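You operate a simulated robot arm through the tools that you are given. There is no shell and no other tool.

You are at the controls of a simulated robot arm. One attempt, no reset.

## Task
Put things in order on the far end of the wooden bench. At the end: the silver gap gauge from the far end of the wooden bench stands where the green bracket pattern stood; the green bracket pattern from the far end of the wooden bench stands on top of the brown parcel; the gold square insert from the far end of the wooden bench stands where the silver gap gauge stood; the yellow number marker from the far end of the wooden bench is in the blue small tub; whatever was shut is shut again. Leave all else as you found it, and nothing knocked over.

Only the result counts: the job must be done as asked and must still hold three seconds after the hand-in. Knocking over, shifting, dropping, spilling or breaking anything else fails it.

## Robot
A 6-joint arm with a two-finger parallel gripper, fixed in place. Base frame: the origin is at the foot of the arm, x ahead of it, y to its left, z up; the work surface is at about z = 0. Units: mm, rad, N and s.
With the tool pointing down near the work surface it reaches from about 120 to 500 mm from the base axis. Its first joint turns from -1.257 to 1.257 rad. Payload 0.65 kg.
Tool frame: the origin (TCP) lies between the finger pads and is the grasp point; the fingertips stand 25 mm ahead of it; z points along the fingers, y is the line along which they close. The gripper opens to 76 mm. The fingers are 18 mm wide and 10 mm thick; the gripper's body (36 by 78 mm) begins 45 mm behind the TCP.
Orientation is that of the tool frame in the base frame, as a unit quaternion [x, y, z, w]. With the fingers straight down and closing along the base's y, the tool's x points along the base's -x, its y along +y and its z along -z.

## Interface
- The arm moves only by the tool step_arm. Its argument "commands" is a list of rows, each a list of 3 entries, a list of its own where there are three numbers: the shift along the tool's x, y, z in m, then the turn, a rotation vector about the tool's x, y, z in rad, then the opening, from 0 (shut) to 1 (fully open). In form: [[[tx, ty, tz], [rx, ry, rz], hand], ...]. A call has 1 to 20 rows; each row is the pose to reach, as a shift and turn from the pose commanded when the call began, along the tool's axes at that moment. A row lasts 0.2 s, in which the tool goes at most 50 mm and 0.15 rad; a call with a longer step from one row to the next is refused whole, and so is a gripper value outside its range. A pose out of reach is approached as far as the arm can. The call stops where the force on the tool passes 40 N (or 10 N more than at its start, if that is more) or the arm is blocked; 0.2 s more then pass. The fingers move at their own pace (about 108 mm/s each) and stop on an object; they squeeze with about 43 N. The grip force told is the motor's: it shows also when the fingers shut on nothing. Time passes only in rows, and 0.2 s behind the last, so rows that repeat a pose let the fingers close. The reply holds the time, the measured pose of the TCP, the force on the tool along the base axes, the opening and the grip force, in the units named above and with some noise, with the torque about the TCP (base axes, N m) and any sound that the robot's microphone picked up, and new pictures: "views" is both (left out), scene, wrist or none.
- Cameras (640 x 400 px; columns grow to the right, rows downward): "scene" is fixed at [50.5, 257.2, 428.7]; the picture's right is [-0.87, -0.49, 0.00], its down [-0.20, 0.37, -0.91] and it looks along [0.44, -0.79, -0.42] (base axes); focal length 266 px, centre (320, 200). "wrist" rides on the gripper at [58, 11, -81] in the tool frame; the picture's right is [-0.18, 0.98, 0.00], its down [-0.75, -0.14, -0.64] and it looks along [-0.63, -0.12, 0.77] (tool axes); focal length 243 px, centre (320, 200). There is no depth. A picture from a camera that has moved, and an enlarged one, comes with that camera's place and axes in the base frame and with its lens. The place of the scene camera against the robot may be out by one fixed shift of up to 18 mm in any direction.
- enlarge(camera, box): a new picture of the part [left, top, right, bottom] of that camera's present view, enlarged. It takes no simulated time.
- job_done(): hands the job in; it is judged then, once.

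Nothing tells you positions but the pictures and the camera data. Unless the task says otherwise, let go and move clear before handing in.

The tools are called after "Emit:" as name(argument=value, ...) on one line, values as JSON. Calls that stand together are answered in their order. step_arm: Moves the arm, as the interface text tells. Its arguments: {"type":"object","properties":{"commands":{"type":"array","items":{"type":"array"}},"views":{"type":"string","enum":["both","scene","wrist","none"]}},"required":["commands"]} The other tools are called the same way: enlarge (camera, box) takes an enlarged picture of a part of a camera's view; job_done () hands the job in.

At the start:

```text
t: 0.0
eef_pos: [289.1, -127.2, 325.6]
orientation: [0.0, 1.0, 0.0, 0.0]
wrist_force: [-0.5, 0.0, 0.4]
ft_torque: [-0.01, 0.01, 0.01]
opening: 76.0
gripper_force: 0.0
```

scene: 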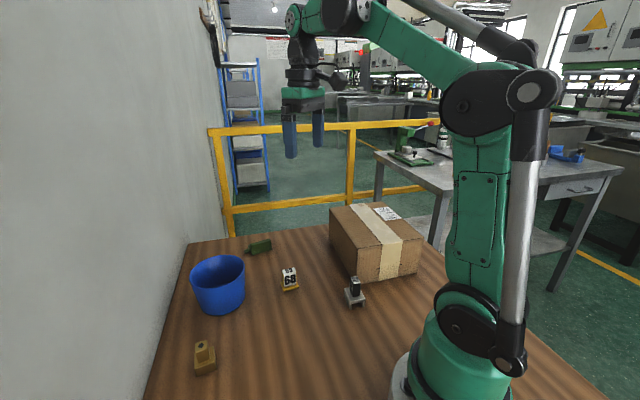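
wrist: 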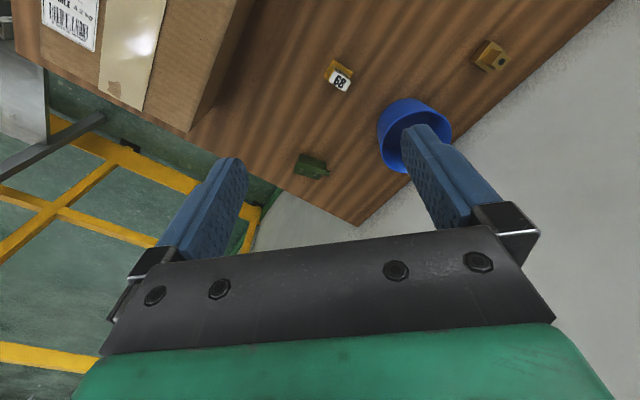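

I see a bench with a blue tub, a yellow number marker, a green bracket, a silver gauge, a gold insert and a brown parcel. First I'll enlarge the pictures to locate them.

Emit:
enlarge(camera="scene", box=[170, 220, 330, 320])

Emit:
enlarge(camera="scene", box=[310, 190, 470, 320])

Emit:
enlarge(camera="scene", box=[150, 300, 310, 400])

Emit:
enlarge(camera="wrist", box=[260, 20, 540, 200])

```text
4.00 times, centred on (250, 270) of scene
camera zoom: at [50.5, 257.2, 428.7], right [-0.87, -0.49, 0.0], down [-0.2, 0.37, -0.91], along [0.44, -0.79, -0.42], focal length 1064 px, centre (600, -80)
```

zoom: 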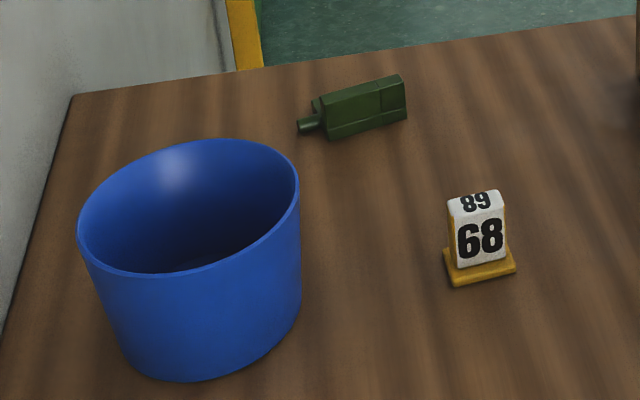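

```text
3.08 times, centred on (390, 255) of scene
camera zoom: at [50.5, 257.2, 428.7], right [-0.87, -0.49, 0.0], down [-0.2, 0.37, -0.91], along [0.44, -0.79, -0.42], focal length 818 px, centre (105, 31)
```

zoom: 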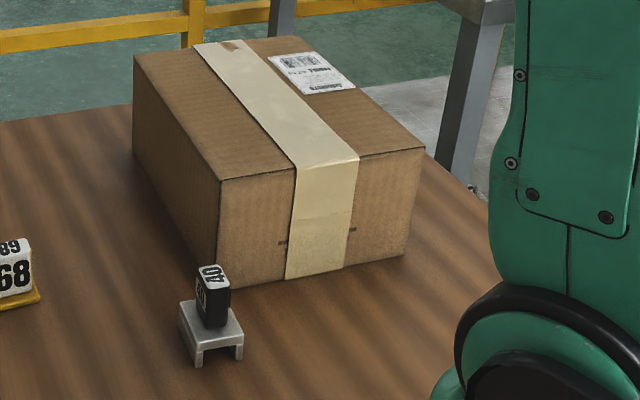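

```text
4.00 times, centred on (230, 350) of scene
camera zoom: at [50.5, 257.2, 428.7], right [-0.87, -0.49, 0.0], down [-0.2, 0.37, -0.91], along [0.44, -0.79, -0.42], focal length 1064 px, centre (680, -400)
```

zoom: 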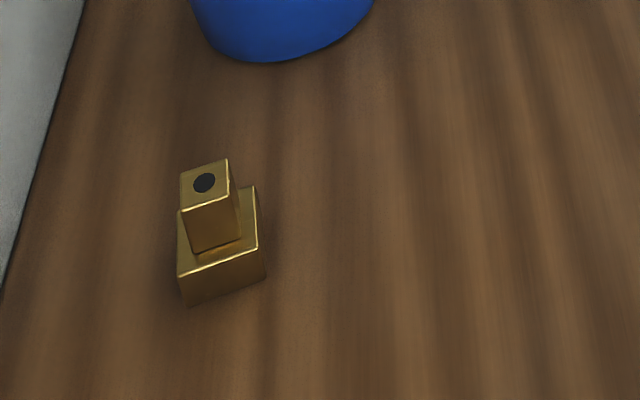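

```text
2.22 times, centred on (400, 110) of wrist
camera zoom: at [232.6, -116.7, 407.0], right [0.18, 0.98, 0.0], down [0.75, -0.14, 0.64], along [0.63, -0.12, -0.77], focal length 539 px, centre (142, 400)
```

zoom: 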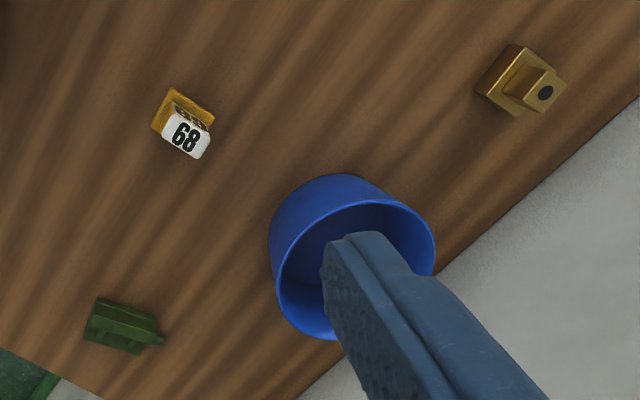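

Rough positions are green (472,-180), marker (323,-106), gold (343,105), tub (425,-5), gauge (188,-134), with the parcel centred near (217,-310) and about 115 mm high. Next I move over the green bracket for a closer look.

Emit:
step_arm(commands=[[[-0.028, -0.008, 0.025], [0, 0, 0], 1], [[-0.056, -0.016, 0.05], [0, 0, 0], 1], [[-0.084, -0.024, 0.075], [0, 0, 0], 1], [[-0.112, -0.032, 0.1], [0, 0, 0], 1], [[-0.141, -0.038, 0.125], [0, 0, 0], 1], [[-0.141, -0.038, 0.146], [0, 0, 0], 1], [[-0.141, -0.038, 0.146], [0, 0, 0], 1]], views="both")

```text
t: 1.6
eef_pos: [431.2, -164.8, 181.9]
orientation: [0.0, 1.0, 0.0, 0.0]
wrist_force: [-0.6, 0.3, 0.1]
ft_torque: [0.02, -0.01, 0.01]
opening: 76.0
gripper_force: 0.1
camera wrist: at [374.5, -155.3, 262.1], right [0.18, 0.98, 0.0], down [0.75, -0.14, 0.64], along [0.63, -0.12, -0.77], focal length 243 px, centre (320, 200)
```

scene: 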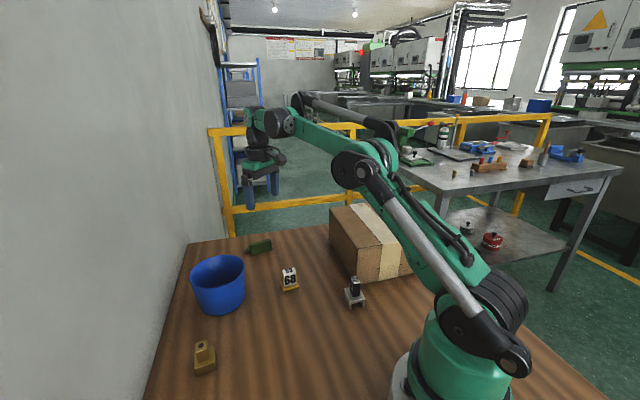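
wrist: 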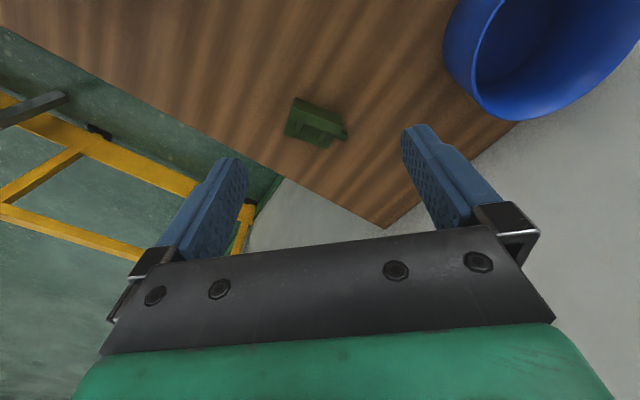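

Emit:
enlarge(camera="wrist", box=[260, 80, 380, 160])

Emit:
enlarge(camera="scene", box=[230, 225, 290, 265])

```text
5.00 times, centred on (320, 120) of wrist
camera zoom: at [374.5, -155.3, 262.1], right [0.18, 0.98, 0.0], down [0.75, -0.14, 0.64], along [0.63, -0.12, -0.77], focal length 1213 px, centre (320, 600)
```

zoom: 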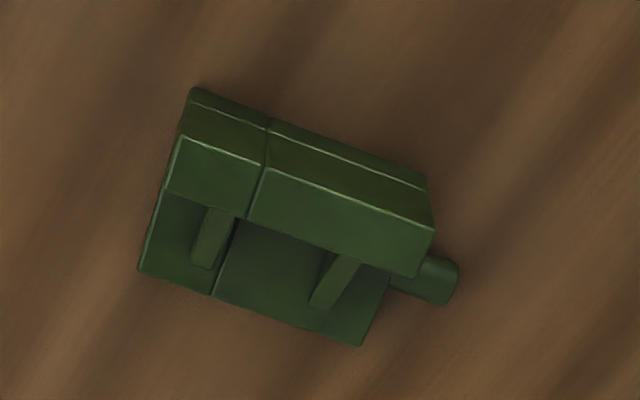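

```text
10.00 times, centred on (260, 245) of scene
camera zoom: at [50.5, 257.2, 428.7], right [-0.87, -0.49, 0.0], down [-0.2, 0.37, -0.91], along [0.44, -0.79, -0.42], focal length 2659 px, centre (920, -250)
```

zoom: 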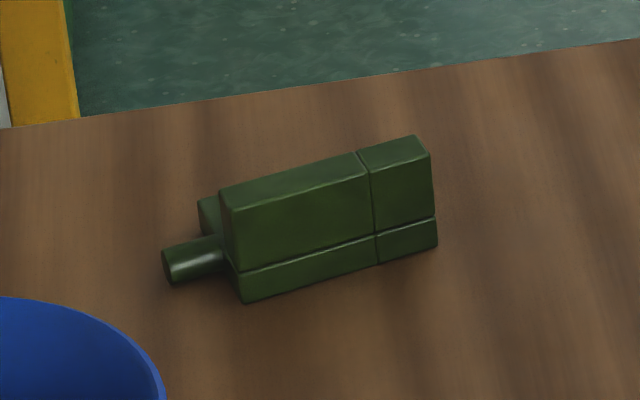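

The green bracket is an L-shaped block about 53×38 mm with a wall 26 mm high along its near side, its long axis about 59° from x. I'll turn the gripper to close across the wall and go closer.

Emit:
step_arm(commands=[[[-0.005, -0.002, 0.01], [0, 0, -0.148], 1], [[-0.01, -0.004, 0.02], [0, 0, -0.296], 1], [[-0.015, -0.006, 0.03], [0, 0, -0.444], 1], [[-0.02, -0.008, 0.04], [0, 0, -0.592], 1], [[-0.025, -0.01, 0.05], [0, 0, -0.74], 1], [[-0.03, -0.012, 0.06], [0, 0, -0.888], 1], [[-0.036, -0.014, 0.081], [0, 0, -1.035], 1], [[-0.036, -0.014, 0.081], [0, 0, -1.035], 1]], views="both")

```text
t: 3.4
eef_pos: [461.3, -177.4, 99.6]
orientation: [-0.495, 0.869, 0.001, 0.0]
wrist_force: [1.4, -0.3, 0.2]
ft_torque: [-0.01, -0.04, -0.05]
opening: 75.9
gripper_force: 0.1
out of reach, approached as far as the arm can: row 7, 8
camera wrist: at [424.5, -222.8, 179.7], right [-0.75, 0.66, 0.0], down [0.5, 0.58, 0.64], along [0.42, 0.48, -0.77], focal length 243 px, centre (320, 200)
```

scene: 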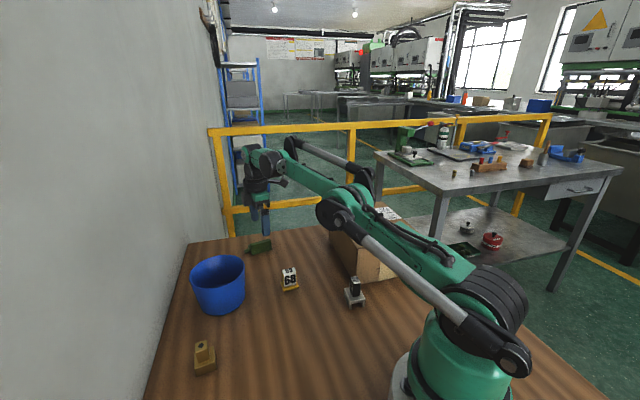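
wrist: 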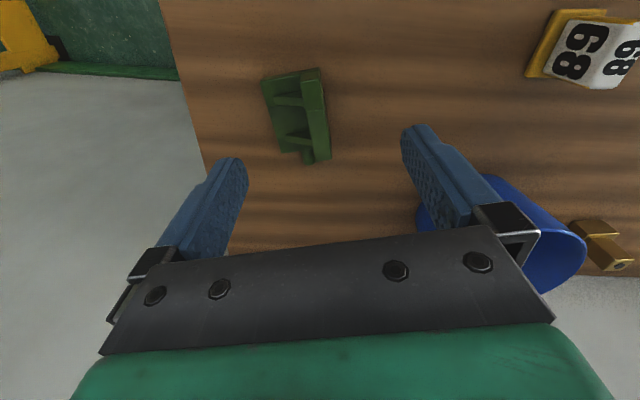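

Emit:
enlarge(camera="wrist", box=[230, 50, 390, 180])

```text
3.08 times, centred on (310, 115) of wrist
camera zoom: at [424.5, -222.8, 179.7], right [-0.75, 0.66, 0.0], down [0.5, 0.58, 0.64], along [0.42, 0.48, -0.77], focal length 746 px, centre (351, 462)
```

zoom: 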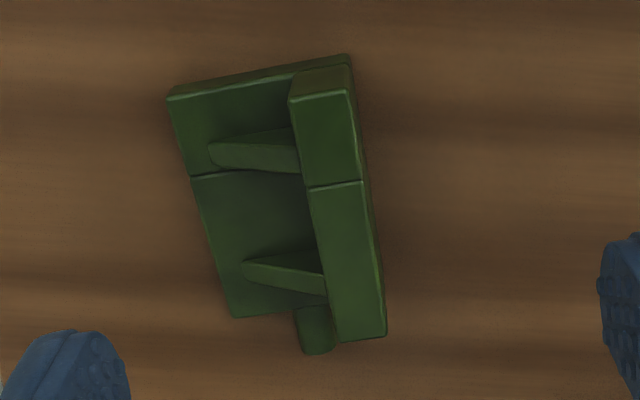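

The tool is nearly over the bracket wall, but at the edge of its reach. I'll lower to z≈60 above the bracket with the fingers partly closed and check the alignment.

Emit:
step_arm(commands=[[[0, 0, 0.02], [0, 0, 0], 0.8], [[0, 0, 0.035], [0, 0, 0], 0.6], [[0, 0, 0.035], [0, 0, 0], 0.45], [[0, 0, 0.035], [0, 0, 0], 0.45]], views="wrist")

Emit:
enlarge(camera="wrist", box=[230, 70, 390, 200])

Emit:
enlarge(camera="scene", box=[220, 130, 300, 270])

```text
t: 4.4
eef_pos: [460.5, -177.7, 63.7]
orientation: [-0.495, 0.869, 0.001, -0.001]
wrist_force: [0.0, -0.3, -0.2]
ft_torque: [-0.03, -0.01, 0.01]
opening: 34.2
gripper_force: 0.0
camera wrist: at [423.5, -222.5, 144.2], right [-0.75, 0.66, 0.0], down [0.51, 0.58, 0.64], along [0.42, 0.48, -0.77], focal length 243 px, centre (320, 200)
```

wrist: 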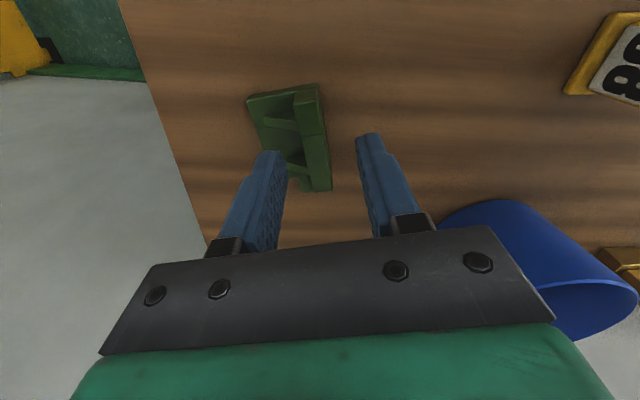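

```text
3.08 times, centred on (310, 135) of wrist
camera zoom: at [423.5, -222.5, 144.2], right [-0.75, 0.66, 0.0], down [0.51, 0.58, 0.64], along [0.42, 0.48, -0.77], focal length 746 px, centre (351, 400)
```

zoom: 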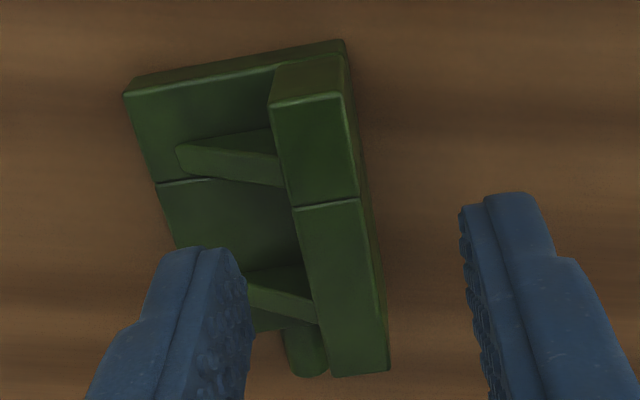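

```text
2.86 times, centred on (260, 200) of scene
camera zoom: at [50.5, 257.2, 428.7], right [-0.87, -0.49, 0.0], down [-0.2, 0.37, -0.91], along [0.44, -0.79, -0.42], focal length 760 px, centre (491, 200)
```

zoom: 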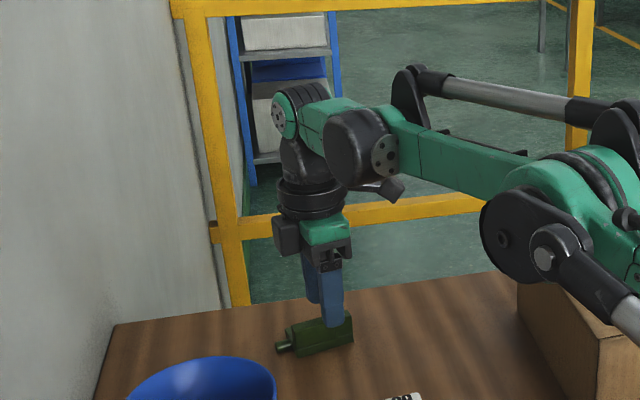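

The wall centre sits about 4 mm and 3.5 mm off the tool axis, with 1.8° of yaw, and the finger can go down between the two gussets. I'll correct this at the same height first.

Emit:
step_arm(commands=[[[-0.004, -0.0035, 0.005], [0, 0, 0.031], 0.45], [[-0.004, -0.0035, 0.01], [0, 0, 0.031], 0.45], [[-0.004, -0.0035, 0.01], [0, 0, 0.031], 0.45]], views="wrist")

Emit:
enlarge(camera="wrist", box=[230, 70, 390, 200])

```text
t: 5.2
eef_pos: [466.5, -174.5, 52.9]
orientation: [-0.481, 0.877, -0.001, 0.0]
wrist_force: [-0.4, -0.4, -0.1]
ft_torque: [0.01, -0.01, -0.04]
opening: 34.1
gripper_force: 0.1
camera wrist: at [427.7, -219.3, 134.4], right [-0.73, 0.68, 0.0], down [0.52, 0.56, 0.64], along [0.44, 0.47, -0.77], focal length 243 px, centre (320, 200)
```

wrist: 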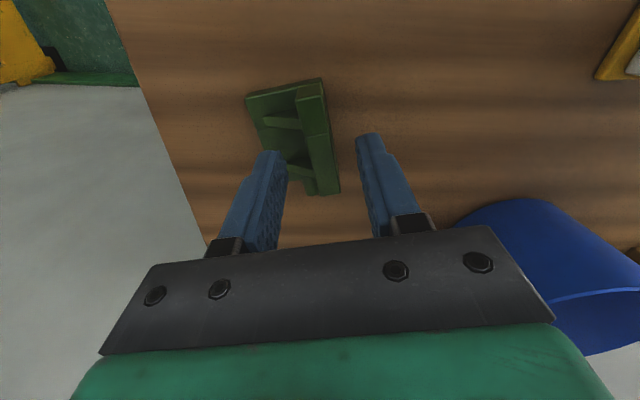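

```text
3.08 times, centred on (310, 135) of wrist
camera zoom: at [427.7, -219.3, 134.4], right [-0.73, 0.68, 0.0], down [0.52, 0.56, 0.64], along [0.44, 0.47, -0.77], focal length 746 px, centre (351, 400)
```

zoom: 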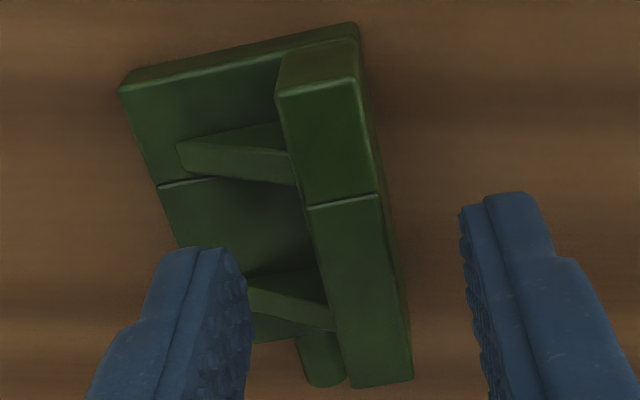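

The gripper is now centred on the wall (within 0.5 mm) and between the gussets. I'll go down about 15 mm and close.

Emit:
step_arm(commands=[[[0, 0, 0.005], [0, 0, 0], 0.45], [[0, 0, 0.01], [0, 0, 0], 0.45], [[0, 0, 0.015], [0, 0, 0], 0.45], [[0, 0, 0.015], [0, 0, 0], 0.45]], views="both")

Emit:
enlarge(camera="wrist", box=[230, 70, 390, 200])

Emit:
enlarge(camera="scene", box=[230, 190, 310, 270])

```text
t: 6.2
eef_pos: [465.5, -176.3, 40.1]
orientation: [-0.481, 0.877, -0.002, 0.001]
wrist_force: [-0.8, -0.6, -0.1]
ft_torque: [0.02, -0.03, -0.03]
opening: 34.3
gripper_force: 0.1
camera wrist: at [427.0, -219.9, 119.5], right [-0.73, 0.68, 0.0], down [0.52, 0.56, 0.64], along [0.44, 0.47, -0.77], focal length 243 px, centre (320, 200)
```

scene: 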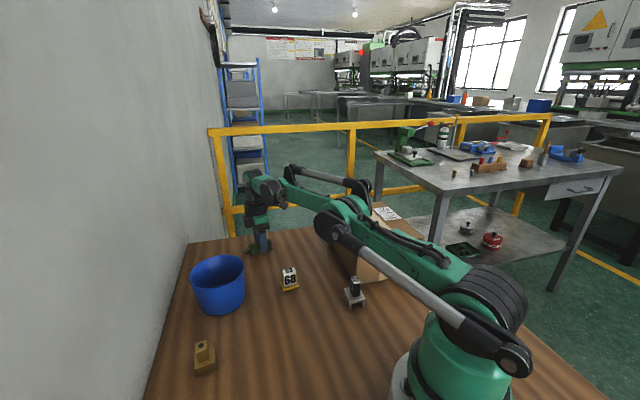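
wrist: 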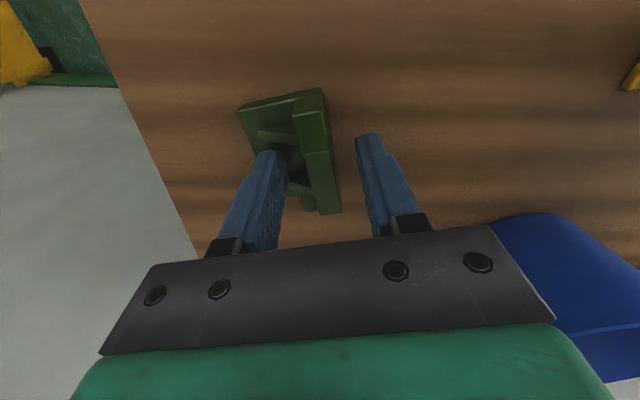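

```text
3.08 times, centred on (310, 135) of wrist
camera zoom: at [427.0, -219.9, 119.5], right [-0.73, 0.68, 0.0], down [0.52, 0.56, 0.64], along [0.44, 0.47, -0.77], focal length 746 px, centre (351, 400)
```

zoom: 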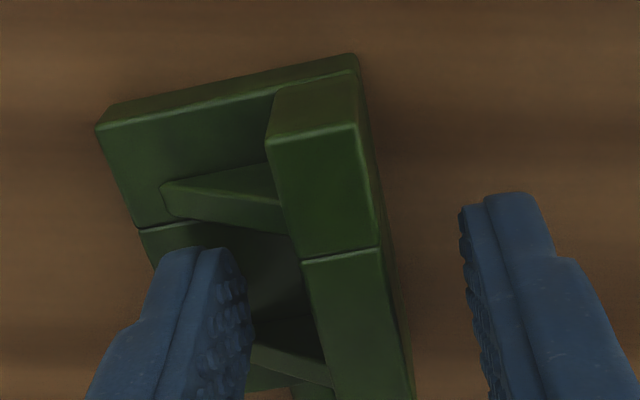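

```text
5.00 times, centred on (270, 230) of scene
camera zoom: at [50.5, 257.2, 428.7], right [-0.87, -0.49, 0.0], down [-0.2, 0.37, -0.91], along [0.44, -0.79, -0.42], focal length 1329 px, centre (570, 50)
```

zoom: 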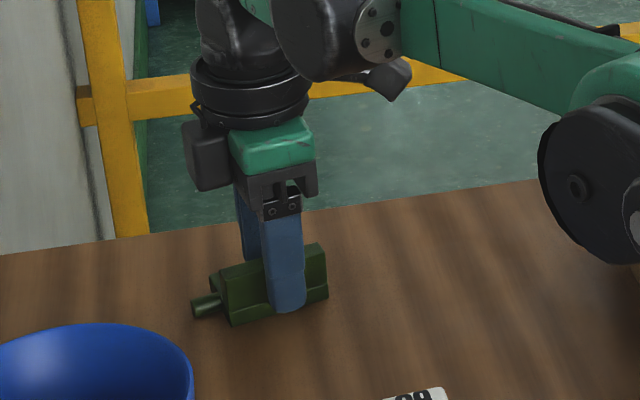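

Fingers straddle the wall cleanly with no contact force. Closing now.

Emit:
step_arm(commands=[[[0, 0, 0], [0, 0, 0], 0.2], [[0, 0, 0], [0, 0, 0], 0.05], [[0, 0, 0], [0, 0, 0], 0.0], [[0, 0, 0], [0, 0, 0], 0.0]], views="wrist")

Emit:
enlarge(camera="wrist", box=[230, 70, 390, 200])

```text
t: 7.2
eef_pos: [465.3, -175.9, 39.1]
orientation: [-0.48, 0.877, 0.0, 0.0]
wrist_force: [0.1, -0.2, -0.5]
ft_torque: [0.0, 0.01, 0.0]
opening: 10.9
gripper_force: 31.8
camera wrist: at [427.0, -219.8, 119.6], right [-0.73, 0.68, 0.0], down [0.52, 0.56, 0.64], along [0.44, 0.47, -0.77], focal length 243 px, centre (320, 200)
```

wrist: 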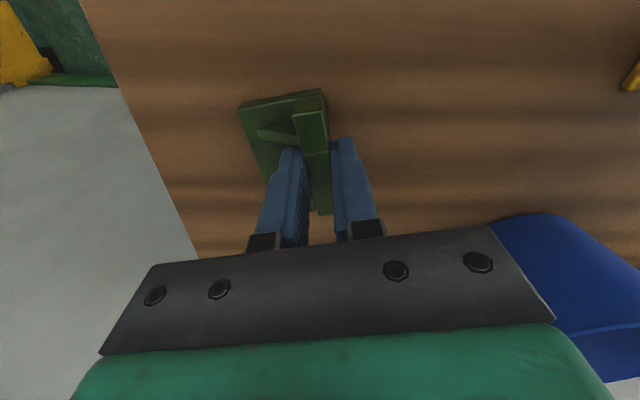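

```text
3.08 times, centred on (310, 135) of wrist
camera zoom: at [427.0, -219.8, 119.6], right [-0.73, 0.68, 0.0], down [0.52, 0.56, 0.64], along [0.44, 0.47, -0.77], focal length 746 px, centre (351, 400)
```

zoom: 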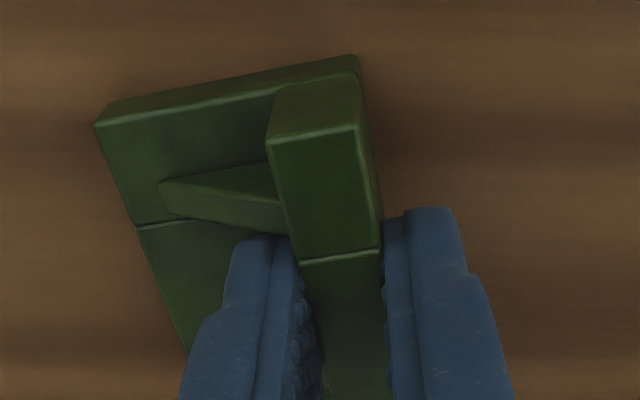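

The wall is held (10.9 mm, 32 N) and the bracket hasn't shifted. I'll lift it straight up, then draw inward and up.

Emit:
step_arm(commands=[[[0, 0, -0.01], [0, 0, 0], 0], [[0, 0, -0.025], [0, 0, 0], 0], [[0.005, 0.005, -0.05], [0, 0, 0], 0], [[0.015, 0.013, -0.08], [0, 0, 0], 0], [[0.027, 0.024, -0.115], [0, 0, 0], 0], [[0.04, 0.036, -0.15], [0, 0, 0], 0], [[0.053, 0.047, -0.18], [0, 0, 0], 0], [[0.066, 0.059, -0.19], [0, 0, 0], 0], [[0.066, 0.059, -0.19], [0, 0, 0], 0]], views="both")

```text
t: 9.2
eef_pos: [382.4, -201.1, 227.9]
orientation: [-0.483, 0.876, 0.0, -0.001]
wrist_force: [-0.2, -0.5, 0.0]
ft_torque: [0.0, 0.01, 0.0]
opening: 10.7
gripper_force: 31.2
camera wrist: at [342.9, -244.2, 308.3], right [-0.73, 0.68, 0.0], down [0.52, 0.56, 0.64], along [0.44, 0.47, -0.77], focal length 243 px, centre (320, 200)
```

scene: 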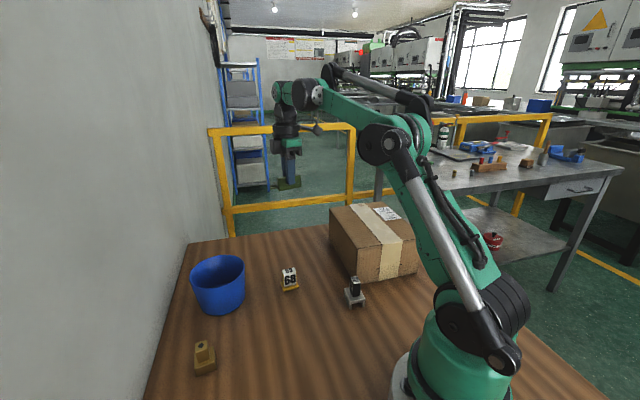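
wrist: 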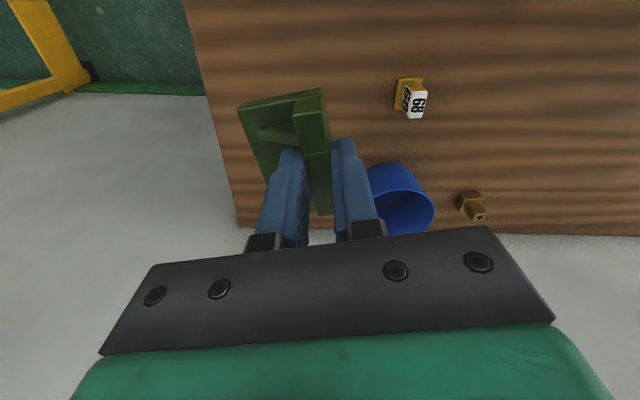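

The bracket is held well and upright. Next I swing over to the parcel while turning the wrist so its camera looks at the parcel top.

Emit:
step_arm(commands=[[[0.0108, 0.007, -0.001], [0, 0, 0.145], 0], [[0.0215, 0.014, -0.002], [0, 0, 0.29], 0], [[0.0323, 0.021, -0.003], [0, 0, 0.435], 0], [[0.043, 0.028, -0.004], [0, 0, 0.58], 0], [[0.0538, 0.035, -0.005], [0, 0, 0.725], 0], [[0.0645, 0.042, -0.006], [0, 0, 0.87], 0], [[0.0753, 0.049, -0.007], [0, 0, 1.015], 0], [[0.086, 0.056, -0.008], [0, 0, 1.16], 0], [[0.0968, 0.063, -0.009], [0, 0, 1.305], 0], [[0.1075, 0.07, -0.01], [0, 0, 1.45], 0], [[0.1183, 0.077, -0.011], [0, 0, 1.595], 0], [[0.129, 0.084, -0.012], [0, 0, 1.74], 0], [[0.1398, 0.091, -0.012], [0, 0, 1.88], 0], [[0.1398, 0.091, -0.012], [0, 0, 1.88], 0]], views="both")

```text
t: 12.2
eef_pos: [229.3, -267.6, 240.3]
orientation: [0.424, 0.906, 0.0, 0.0]
wrist_force: [-0.5, 0.4, 0.0]
ft_torque: [0.01, -0.03, -0.04]
opening: 10.7
gripper_force: 31.6
camera wrist: at [201.2, -217.2, 321.5], right [0.87, 0.49, 0.0], down [0.37, -0.67, 0.64], along [0.31, -0.56, -0.77], focal length 243 px, centre (320, 200)
```

scene: 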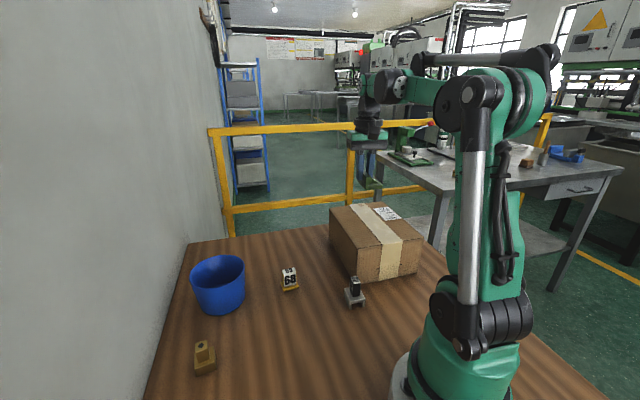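
wrist: 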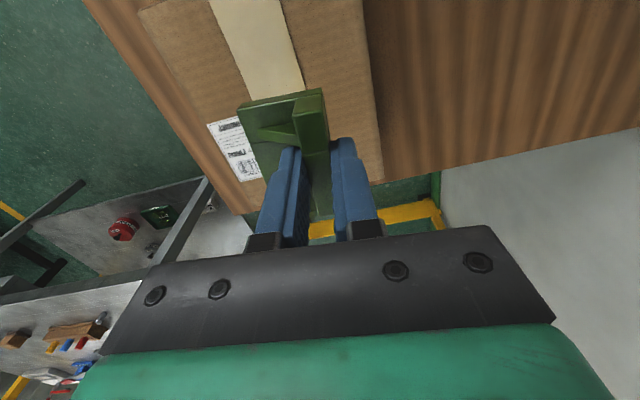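

The parcel top corners come out near (331,-312), (219,-432), (98,-282) and (200,-170), so its centre is about (212,-299) and it is about 112 mm high. I'll move over the centre and go down, staying short of contact.

Emit:
step_arm(commands=[[[-0.0062, -0.01, 0.02], [0, 0, 0], 0], [[-0.0124, -0.0195, 0.04], [0, 0, 0], 0], [[-0.0124, -0.0195, 0.06], [0, 0, 0], 0], [[-0.0124, -0.0195, 0.075], [0, 0, 0], 0], [[-0.0124, -0.0195, 0.075], [0, 0, 0], 0]], views="both")

Emit:
enlarge(camera="scene", box=[310, 120, 470, 290])

```text
t: 13.4
eef_pos: [221.8, -291.1, 165.4]
orientation: [0.424, 0.906, 0.001, 0.001]
wrist_force: [0.0, 0.6, -0.6]
ft_torque: [0.01, -0.01, -0.01]
opening: 10.8
gripper_force: 31.4
camera wrist: at [194.3, -239.5, 244.4], right [0.87, 0.49, 0.0], down [0.37, -0.67, 0.64], along [0.31, -0.56, -0.77], focal length 243 px, centre (320, 200)
```

scene: 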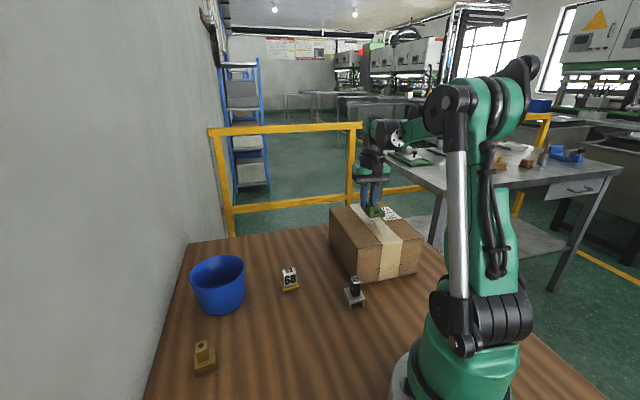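
wrist: 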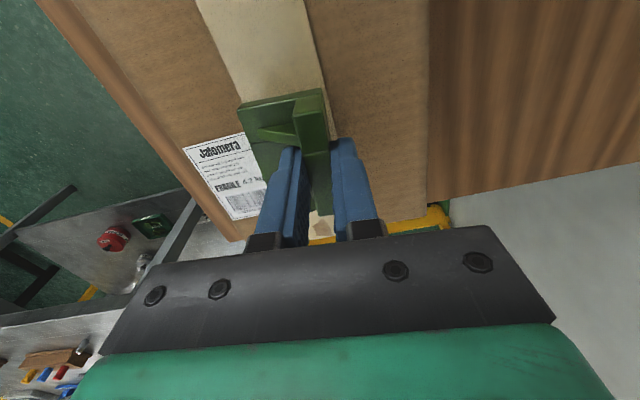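

```text
2.35 times, centred on (390, 205) of scene
camera zoom: at [50.5, 257.2, 428.7], right [-0.87, -0.49, 0.0], down [-0.2, 0.37, -0.91], along [0.44, -0.79, -0.42], focal length 626 px, centre (155, 188)
```

zoom: 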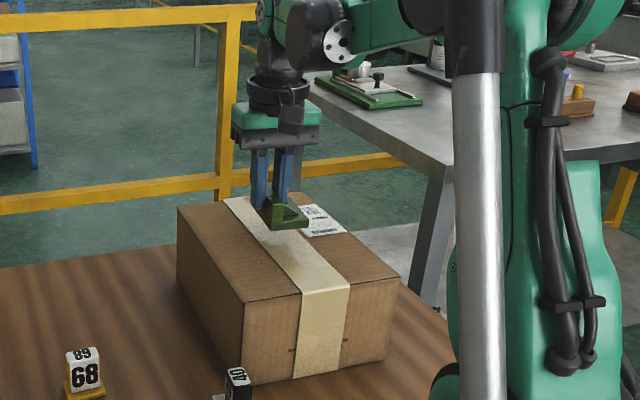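

The bracket hovers over the parcel's middle. I'll go down in small steps, watching the force.

Emit:
step_arm(commands=[[[0, 0, 0.004], [0, 0, 0], 0], [[0, 0, 0.008], [0, 0, 0], 0], [[0, 0, 0.008], [0, 0, 0], 0]], views="none")

Emit:
step_arm(commands=[[[0, 0, 0.002], [0, 0, 0], 0], [[0, 0, 0.002], [0, 0, 0], 0]], views="none")

Emit:
enlarge(camera="scene", box=[350, 180, 420, 240])

```text
t: 14.2
eef_pos: [221.9, -290.7, 158.5]
orientation: [0.424, 0.906, 0.0, 0.0]
wrist_force: [-0.2, 0.4, 0.4]
ft_torque: [0.0, -0.03, 0.0]
opening: 10.8
gripper_force: 31.8
```

```text
t: 14.8
eef_pos: [222.1, -291.1, 155.0]
orientation: [0.424, 0.905, 0.0, 0.0]
wrist_force: [0.0, 0.4, -1.2]
ft_torque: [0.01, -0.02, 0.03]
opening: 10.7
gripper_force: 31.4
```

```text
6.67 times, centred on (385, 210) of scene
camera zoom: at [50.5, 257.2, 428.7], right [-0.87, -0.49, 0.0], down [-0.2, 0.37, -0.91], along [0.44, -0.79, -0.42], focal length 1772 px, centre (-113, 133)
```

zoom: 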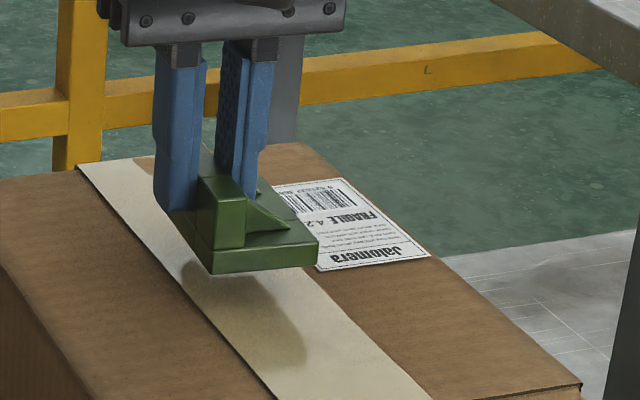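

A gap is still visible under the bracket. Continuing down gently.

Emit:
step_arm(commands=[[[0, 0, 0.002], [0, 0, 0], 0], [[0, 0, 0.003], [0, 0, 0], 0]], views="none")

Emit:
enlarge(camera="scene", box=[350, 180, 420, 240])

```text
t: 15.4
eef_pos: [222.5, -291.9, 151.7]
orientation: [0.424, 0.906, -0.001, 0.0]
wrist_force: [0.1, 0.5, -0.4]
ft_torque: [-0.02, 0.0, 0.01]
opening: 10.8
gripper_force: 31.8
```

```text
6.67 times, centred on (385, 210) of scene
camera zoom: at [50.5, 257.2, 428.7], right [-0.87, -0.49, 0.0], down [-0.2, 0.37, -0.91], along [0.44, -0.79, -0.42], focal length 1772 px, centre (-113, 133)
```

zoom: 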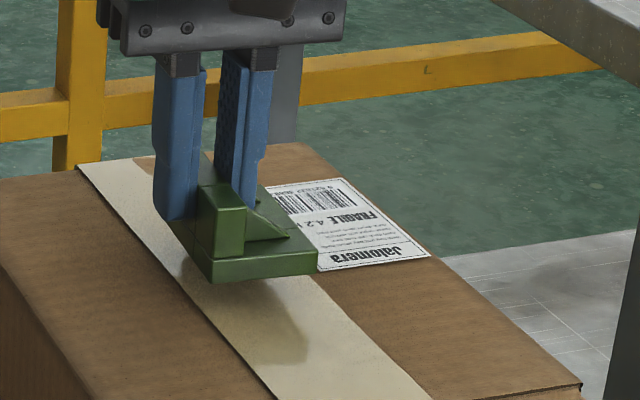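

Emit:
step_arm(commands=[[[0, 0, 0.002], [0, 0, 0], 0], [[0, 0, 0.003], [0, 0, 0], 0]], views="none")

Emit:
step_arm(commands=[[[0, 0, 0.002], [0, 0, 0], 0], [[0, 0, 0.003], [0, 0, 0], 0]], views="none")

Emit:
enlarge(camera="scene", box=[350, 180, 420, 240])

```text
t: 16.0
eef_pos: [221.9, -291.0, 149.5]
orientation: [0.423, 0.906, 0.0, 0.0]
wrist_force: [-0.4, 0.5, 0.3]
ft_torque: [-0.03, 0.03, 0.0]
opening: 10.8
gripper_force: 32.0
```

```text
t: 16.6
eef_pos: [221.0, -291.8, 146.0]
orientation: [0.424, 0.906, 0.0, 0.0]
wrist_force: [0.0, 0.1, 0.0]
ft_torque: [-0.01, 0.02, 0.0]
opening: 10.9
gripper_force: 31.4
```

```text
6.67 times, centred on (385, 210) of scene
camera zoom: at [50.5, 257.2, 428.7], right [-0.87, -0.49, 0.0], down [-0.2, 0.37, -0.91], along [0.44, -0.79, -0.42], focal length 1772 px, centre (-113, 133)
```

zoom: 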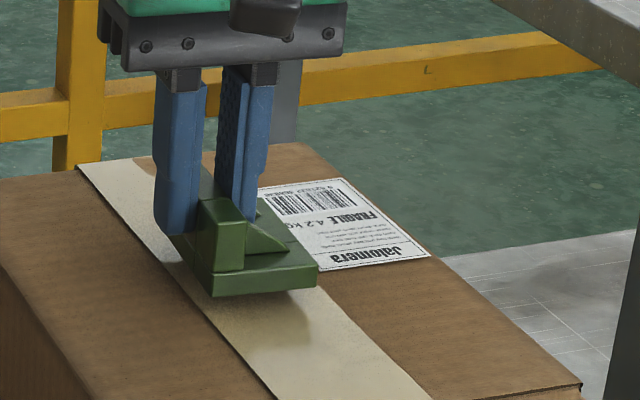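

Emit:
step_arm(commands=[[[0, 0, 0.0015], [0, 0, 0], 0], [[0, 0, 0.003], [0, 0, 0], 0]], views="none")

Emit:
step_arm(commands=[[[0, 0, 0.001], [0, 0, 0], 0], [[0, 0, 0.002], [0, 0, 0], 0]], views="none")

Emit:
enlarge(camera="scene", box=[350, 180, 420, 240])

```text
t: 17.2
eef_pos: [221.0, -291.8, 144.7]
orientation: [0.425, 0.905, 0.0, -0.001]
wrist_force: [-1.3, -0.2, -0.6]
ft_torque: [-0.03, 0.01, -0.05]
opening: 11.2
gripper_force: 31.4
```

```text
t: 17.8
eef_pos: [220.6, -291.0, 140.8]
orientation: [0.423, 0.906, 0.0, 0.0]
wrist_force: [-0.2, 0.0, 0.2]
ft_torque: [-0.02, -0.01, -0.01]
opening: 10.7
gripper_force: 31.6
```

```text
6.67 times, centred on (385, 210) of scene
camera zoom: at [50.5, 257.2, 428.7], right [-0.87, -0.49, 0.0], down [-0.2, 0.37, -0.91], along [0.44, -0.79, -0.42], focal length 1772 px, centre (-113, 133)
```

zoom: 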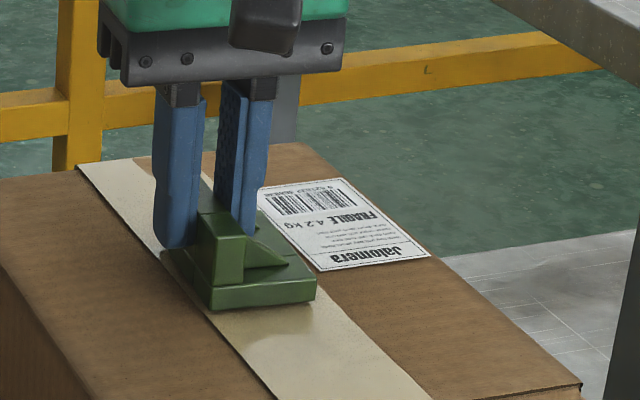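

Emit:
step_arm(commands=[[[0, 0, 0.001], [0, 0, 0], 0]], views="none")

Emit:
step_arm(commands=[[[0, 0, 0.001], [0, 0, 0], 0]], views="none")

Emit:
enlarge(camera="scene", box=[350, 180, 420, 240])

```text
t: 18.2
eef_pos: [221.2, -290.2, 139.6]
orientation: [0.425, 0.905, 0.0, 0.001]
wrist_force: [-0.1, 0.3, 0.7]
ft_torque: [0.0, -0.03, -0.01]
opening: 10.7
gripper_force: 31.3
```

```text
t: 18.6
eef_pos: [222.9, -291.6, 138.6]
orientation: [0.424, 0.905, 0.0, -0.001]
wrist_force: [-0.4, 0.2, 0.2]
ft_torque: [-0.01, 0.01, 0.0]
opening: 10.8
gripper_force: 31.5
```

```text
6.67 times, centred on (385, 210) of scene
camera zoom: at [50.5, 257.2, 428.7], right [-0.87, -0.49, 0.0], down [-0.2, 0.37, -0.91], along [0.44, -0.79, -0.42], focal length 1772 px, centre (-113, 133)
```

zoom: 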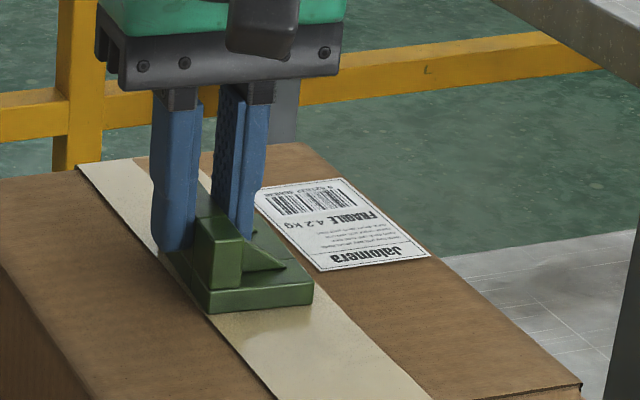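

Emit:
step_arm(commands=[[[0, 0, 0.001], [0, 0, 0], 0]], views="none")

Emit:
step_arm(commands=[[[0, 0, 0.001], [0, 0, 0], 0]], views="none")

Emit:
enlarge(camera="scene", box=[350, 180, 420, 240])

```text
t: 19.0
eef_pos: [222.7, -292.1, 138.4]
orientation: [0.424, 0.906, 0.001, -0.001]
wrist_force: [-0.2, -1.2, 19.0]
ft_torque: [-0.01, 0.09, -0.01]
opening: 10.6
gripper_force: 31.3
```

```text
t: 19.4
eef_pos: [222.1, -290.3, 138.0]
orientation: [0.424, 0.906, -0.001, 0.001]
wrist_force: [2.8, -2.2, 21.6]
ft_torque: [-0.11, 0.02, -0.02]
opening: 10.9
gripper_force: 31.7
```

```text
6.67 times, centred on (385, 210) of scene
camera zoom: at [50.5, 257.2, 428.6], right [-0.87, -0.49, 0.0], down [-0.2, 0.37, -0.91], along [0.44, -0.79, -0.42], focal length 1772 px, centre (-113, 133)
```

zoom: 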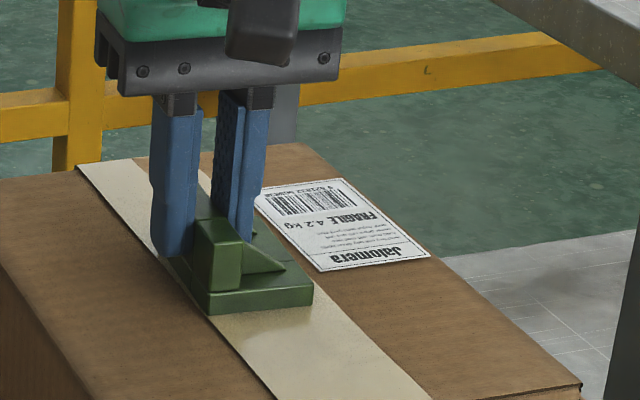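

Contact at TCP z≈138 (force 20 N), so the parcel top is near z=100. I'll ease off 1 mm and open the fingers partway to let go.

Emit:
step_arm(commands=[[[0, 0, -0.001], [0, 0, 0], 0], [[0, 0, -0.001], [0, 0, 0], 0.2], [[0, 0, -0.001], [0, 0, 0], 0.4], [[0, 0, -0.001], [0, 0, 0], 0.42]], views="wrist")

Emit:
enlarge(camera="scene", box=[350, 180, 420, 240])

Emit:
enlarge(camera="wrist", box=[230, 70, 390, 200])

```text
t: 20.4
eef_pos: [222.3, -290.5, 137.9]
orientation: [0.424, 0.906, 0.0, -0.001]
wrist_force: [-0.1, 0.7, 0.7]
ft_torque: [0.01, 0.0, -0.03]
opening: 31.7
gripper_force: 0.1
camera wrist: at [194.4, -240.1, 219.0], right [0.87, 0.49, 0.0], down [0.37, -0.67, 0.64], along [0.31, -0.56, -0.77], focal length 243 px, centre (320, 200)
```

wrist: 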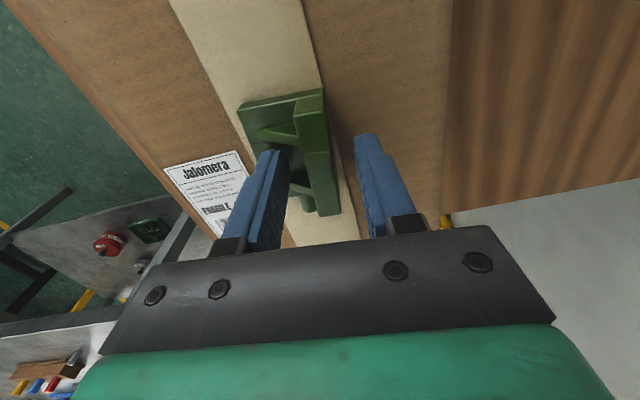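

```text
6.67 times, centred on (385, 210) of scene
camera zoom: at [50.5, 257.2, 428.7], right [-0.87, -0.49, 0.0], down [-0.2, 0.37, -0.91], along [0.44, -0.79, -0.42], focal length 1772 px, centre (-113, 133)
```

zoom: 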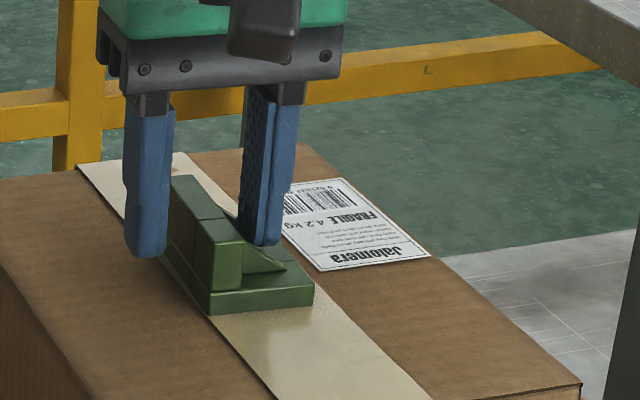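

```text
3.08 times, centred on (310, 135) of wrist
camera zoom: at [194.4, -240.1, 219.0], right [0.87, 0.49, 0.0], down [0.37, -0.67, 0.64], along [0.31, -0.56, -0.77], focal length 746 px, centre (351, 400)
```

zoom: 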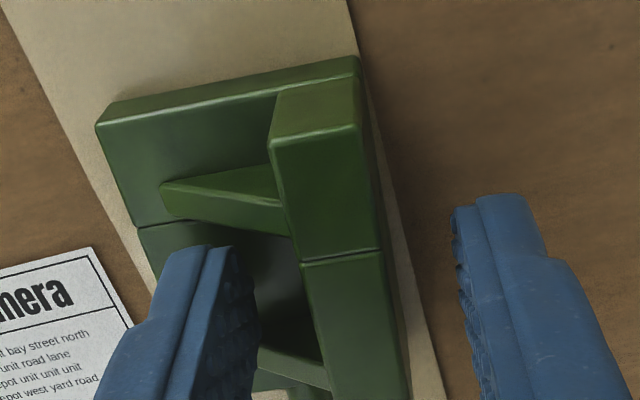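

The bracket now stands on the parcel, released. I'll lift clear and move over to look at the silver gauge.

Emit:
step_arm(commands=[[[0, 0, -0.01], [0, 0, 0], 0.42], [[0, 0, -0.03], [0, 0, 0], 0.42], [[0, 0, -0.065], [0, 0, 0], 0.42], [[0, 0, -0.1], [0, 0, 0], 0.6], [[0.035, 0.019, -0.1], [0, 0, 0], 1], [[0.07, 0.037, -0.1], [0, 0, 0], 1], [[0.105, 0.056, -0.1], [0, 0, 0], 1], [[0.142, 0.0746, -0.1], [0, 0, 0], 1], [[0.142, 0.0746, -0.065], [0, 0, 0], 1], [[0.142, 0.0746, -0.04], [0, 0, 0], 1], [[0.142, 0.0746, -0.04], [0, 0, 0], 1]], views="both")

Emit:
enlarge(camera="scene", box=[330, 190, 430, 250])

Emit:
enlarge(camera="wrist", box=[240, 40, 400, 160])

```text
t: 22.8
eef_pos: [188.5, -133.5, 178.3]
orientation: [0.424, 0.906, 0.0, 0.0]
wrist_force: [-0.2, 0.2, 0.4]
ft_torque: [0.02, 0.0, -0.02]
opening: 76.2
gripper_force: 0.0
camera wrist: at [161.3, -82.5, 258.2], right [0.87, 0.49, 0.0], down [0.37, -0.67, 0.64], along [0.31, -0.56, -0.77], focal length 243 px, centre (320, 200)
```

scene: 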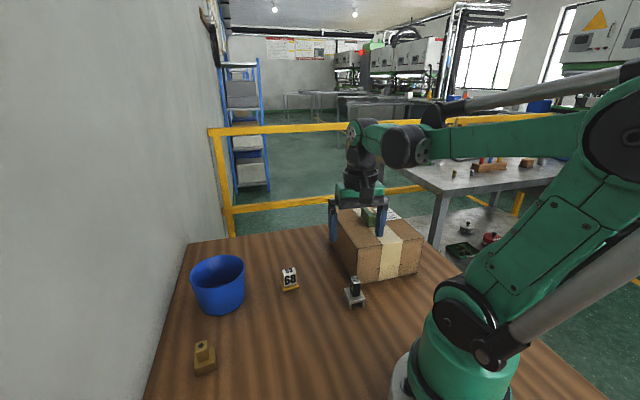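
wrist: 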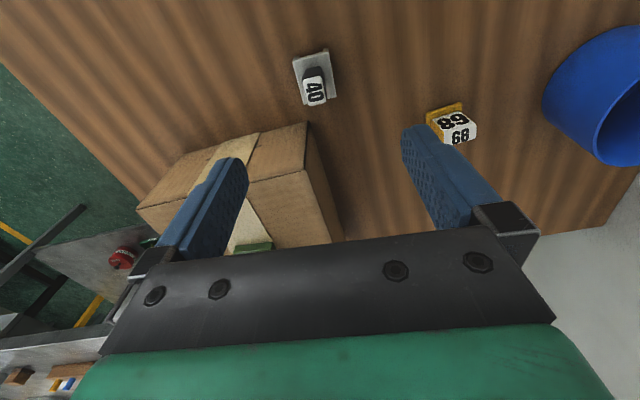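

```text
6.40 times, centred on (380, 220) of scene
camera zoom: at [50.5, 257.2, 428.7], right [-0.87, -0.49, 0.0], down [-0.2, 0.37, -0.91], along [0.44, -0.79, -0.42], focal length 1702 px, centre (-64, 72)
```

zoom: 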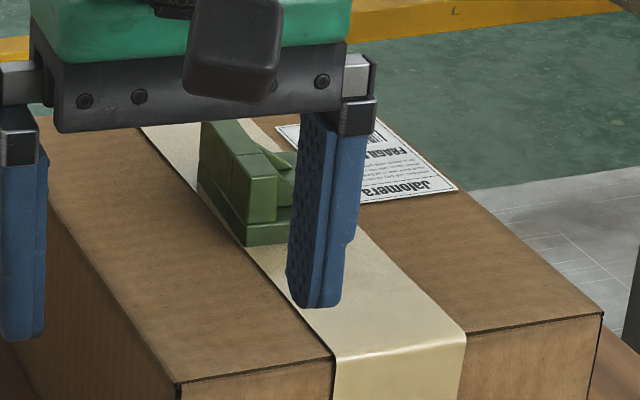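

```text
3.33 times, centred on (320, 100) of wrist
camera zoom: at [161.3, -82.5, 258.2], right [0.87, 0.49, 0.0], down [0.37, -0.67, 0.64], along [0.31, -0.56, -0.77], focal length 809 px, centre (320, 533)
```

zoom: 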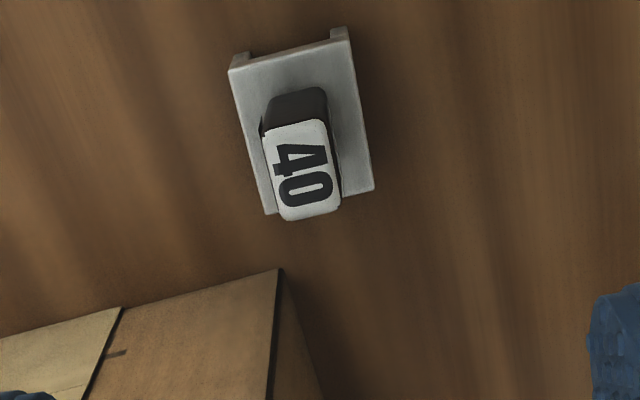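

The gauge is a silver saddle about 38×31 mm and 16 mm high, with a black tag about 20×14 mm up to z≈52, centred near (186,-136). I'll pick it by the tag with the tool tilted outward a little, since the green's spot is at the edge of reach.

Emit:
step_arm(commands=[[[0.0006, -0.002, 0.025], [-0.001, -0.075, -0.019], 0.8], [[0.0012, -0.0041, 0.05], [-0.003, -0.15, -0.038], 0.6], [[0.0012, -0.0041, 0.075], [-0.003, -0.15, -0.038], 0.6], [[0.0012, -0.0041, 0.075], [-0.003, -0.15, -0.038], 0.6]], views="both")

Emit:
enlarge(camera="wrist", box=[230, 60, 410, 200])

Emit:
enlarge(camera="scene", box=[300, 200, 420, 320])

```text
t: 23.8
eef_pos: [184.7, -134.6, 103.0]
orientation: [0.406, 0.911, -0.031, 0.068]
wrist_force: [0.7, 0.5, -0.5]
ft_torque: [0.03, 0.01, -0.02]
opening: 45.7
gripper_force: 0.0
camera wrist: at [147.2, -76.1, 173.2], right [0.85, 0.52, 0.03], down [0.33, -0.58, 0.75], along [0.41, -0.63, -0.66], focal length 243 px, centre (320, 200)
```

scene: 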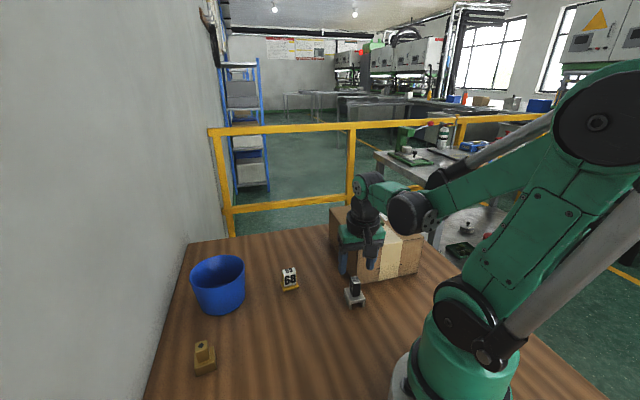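
wrist: 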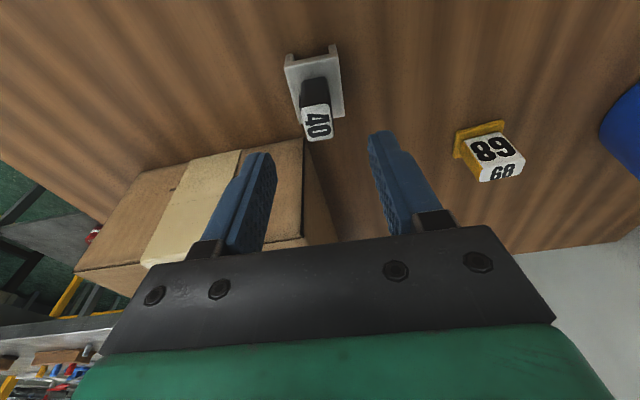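

```text
2.86 times, centred on (320, 130) of wrist
camera zoom: at [147.2, -76.1, 173.2], right [0.85, 0.52, 0.03], down [0.33, -0.58, 0.75], along [0.41, -0.63, -0.66], focal length 693 px, centre (320, 400)
```

zoom: 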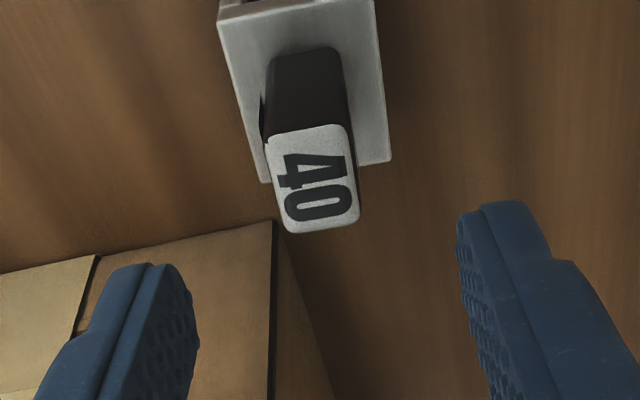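

```text
3.33 times, centred on (360, 260) of scene
camera zoom: at [50.5, 257.2, 428.7], right [-0.87, -0.49, 0.0], down [-0.2, 0.37, -0.91], along [0.44, -0.79, -0.42], focal length 886 px, centre (187, 0)
```

zoom: 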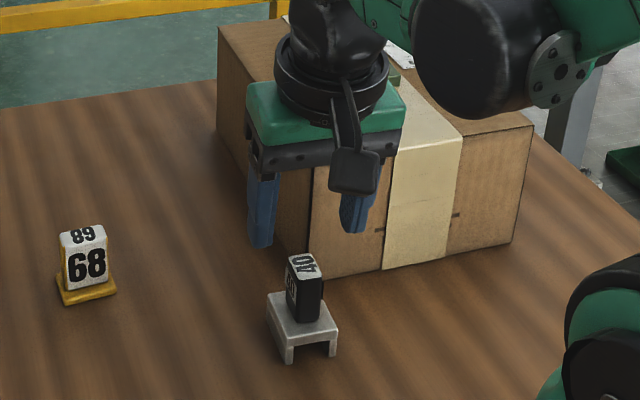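

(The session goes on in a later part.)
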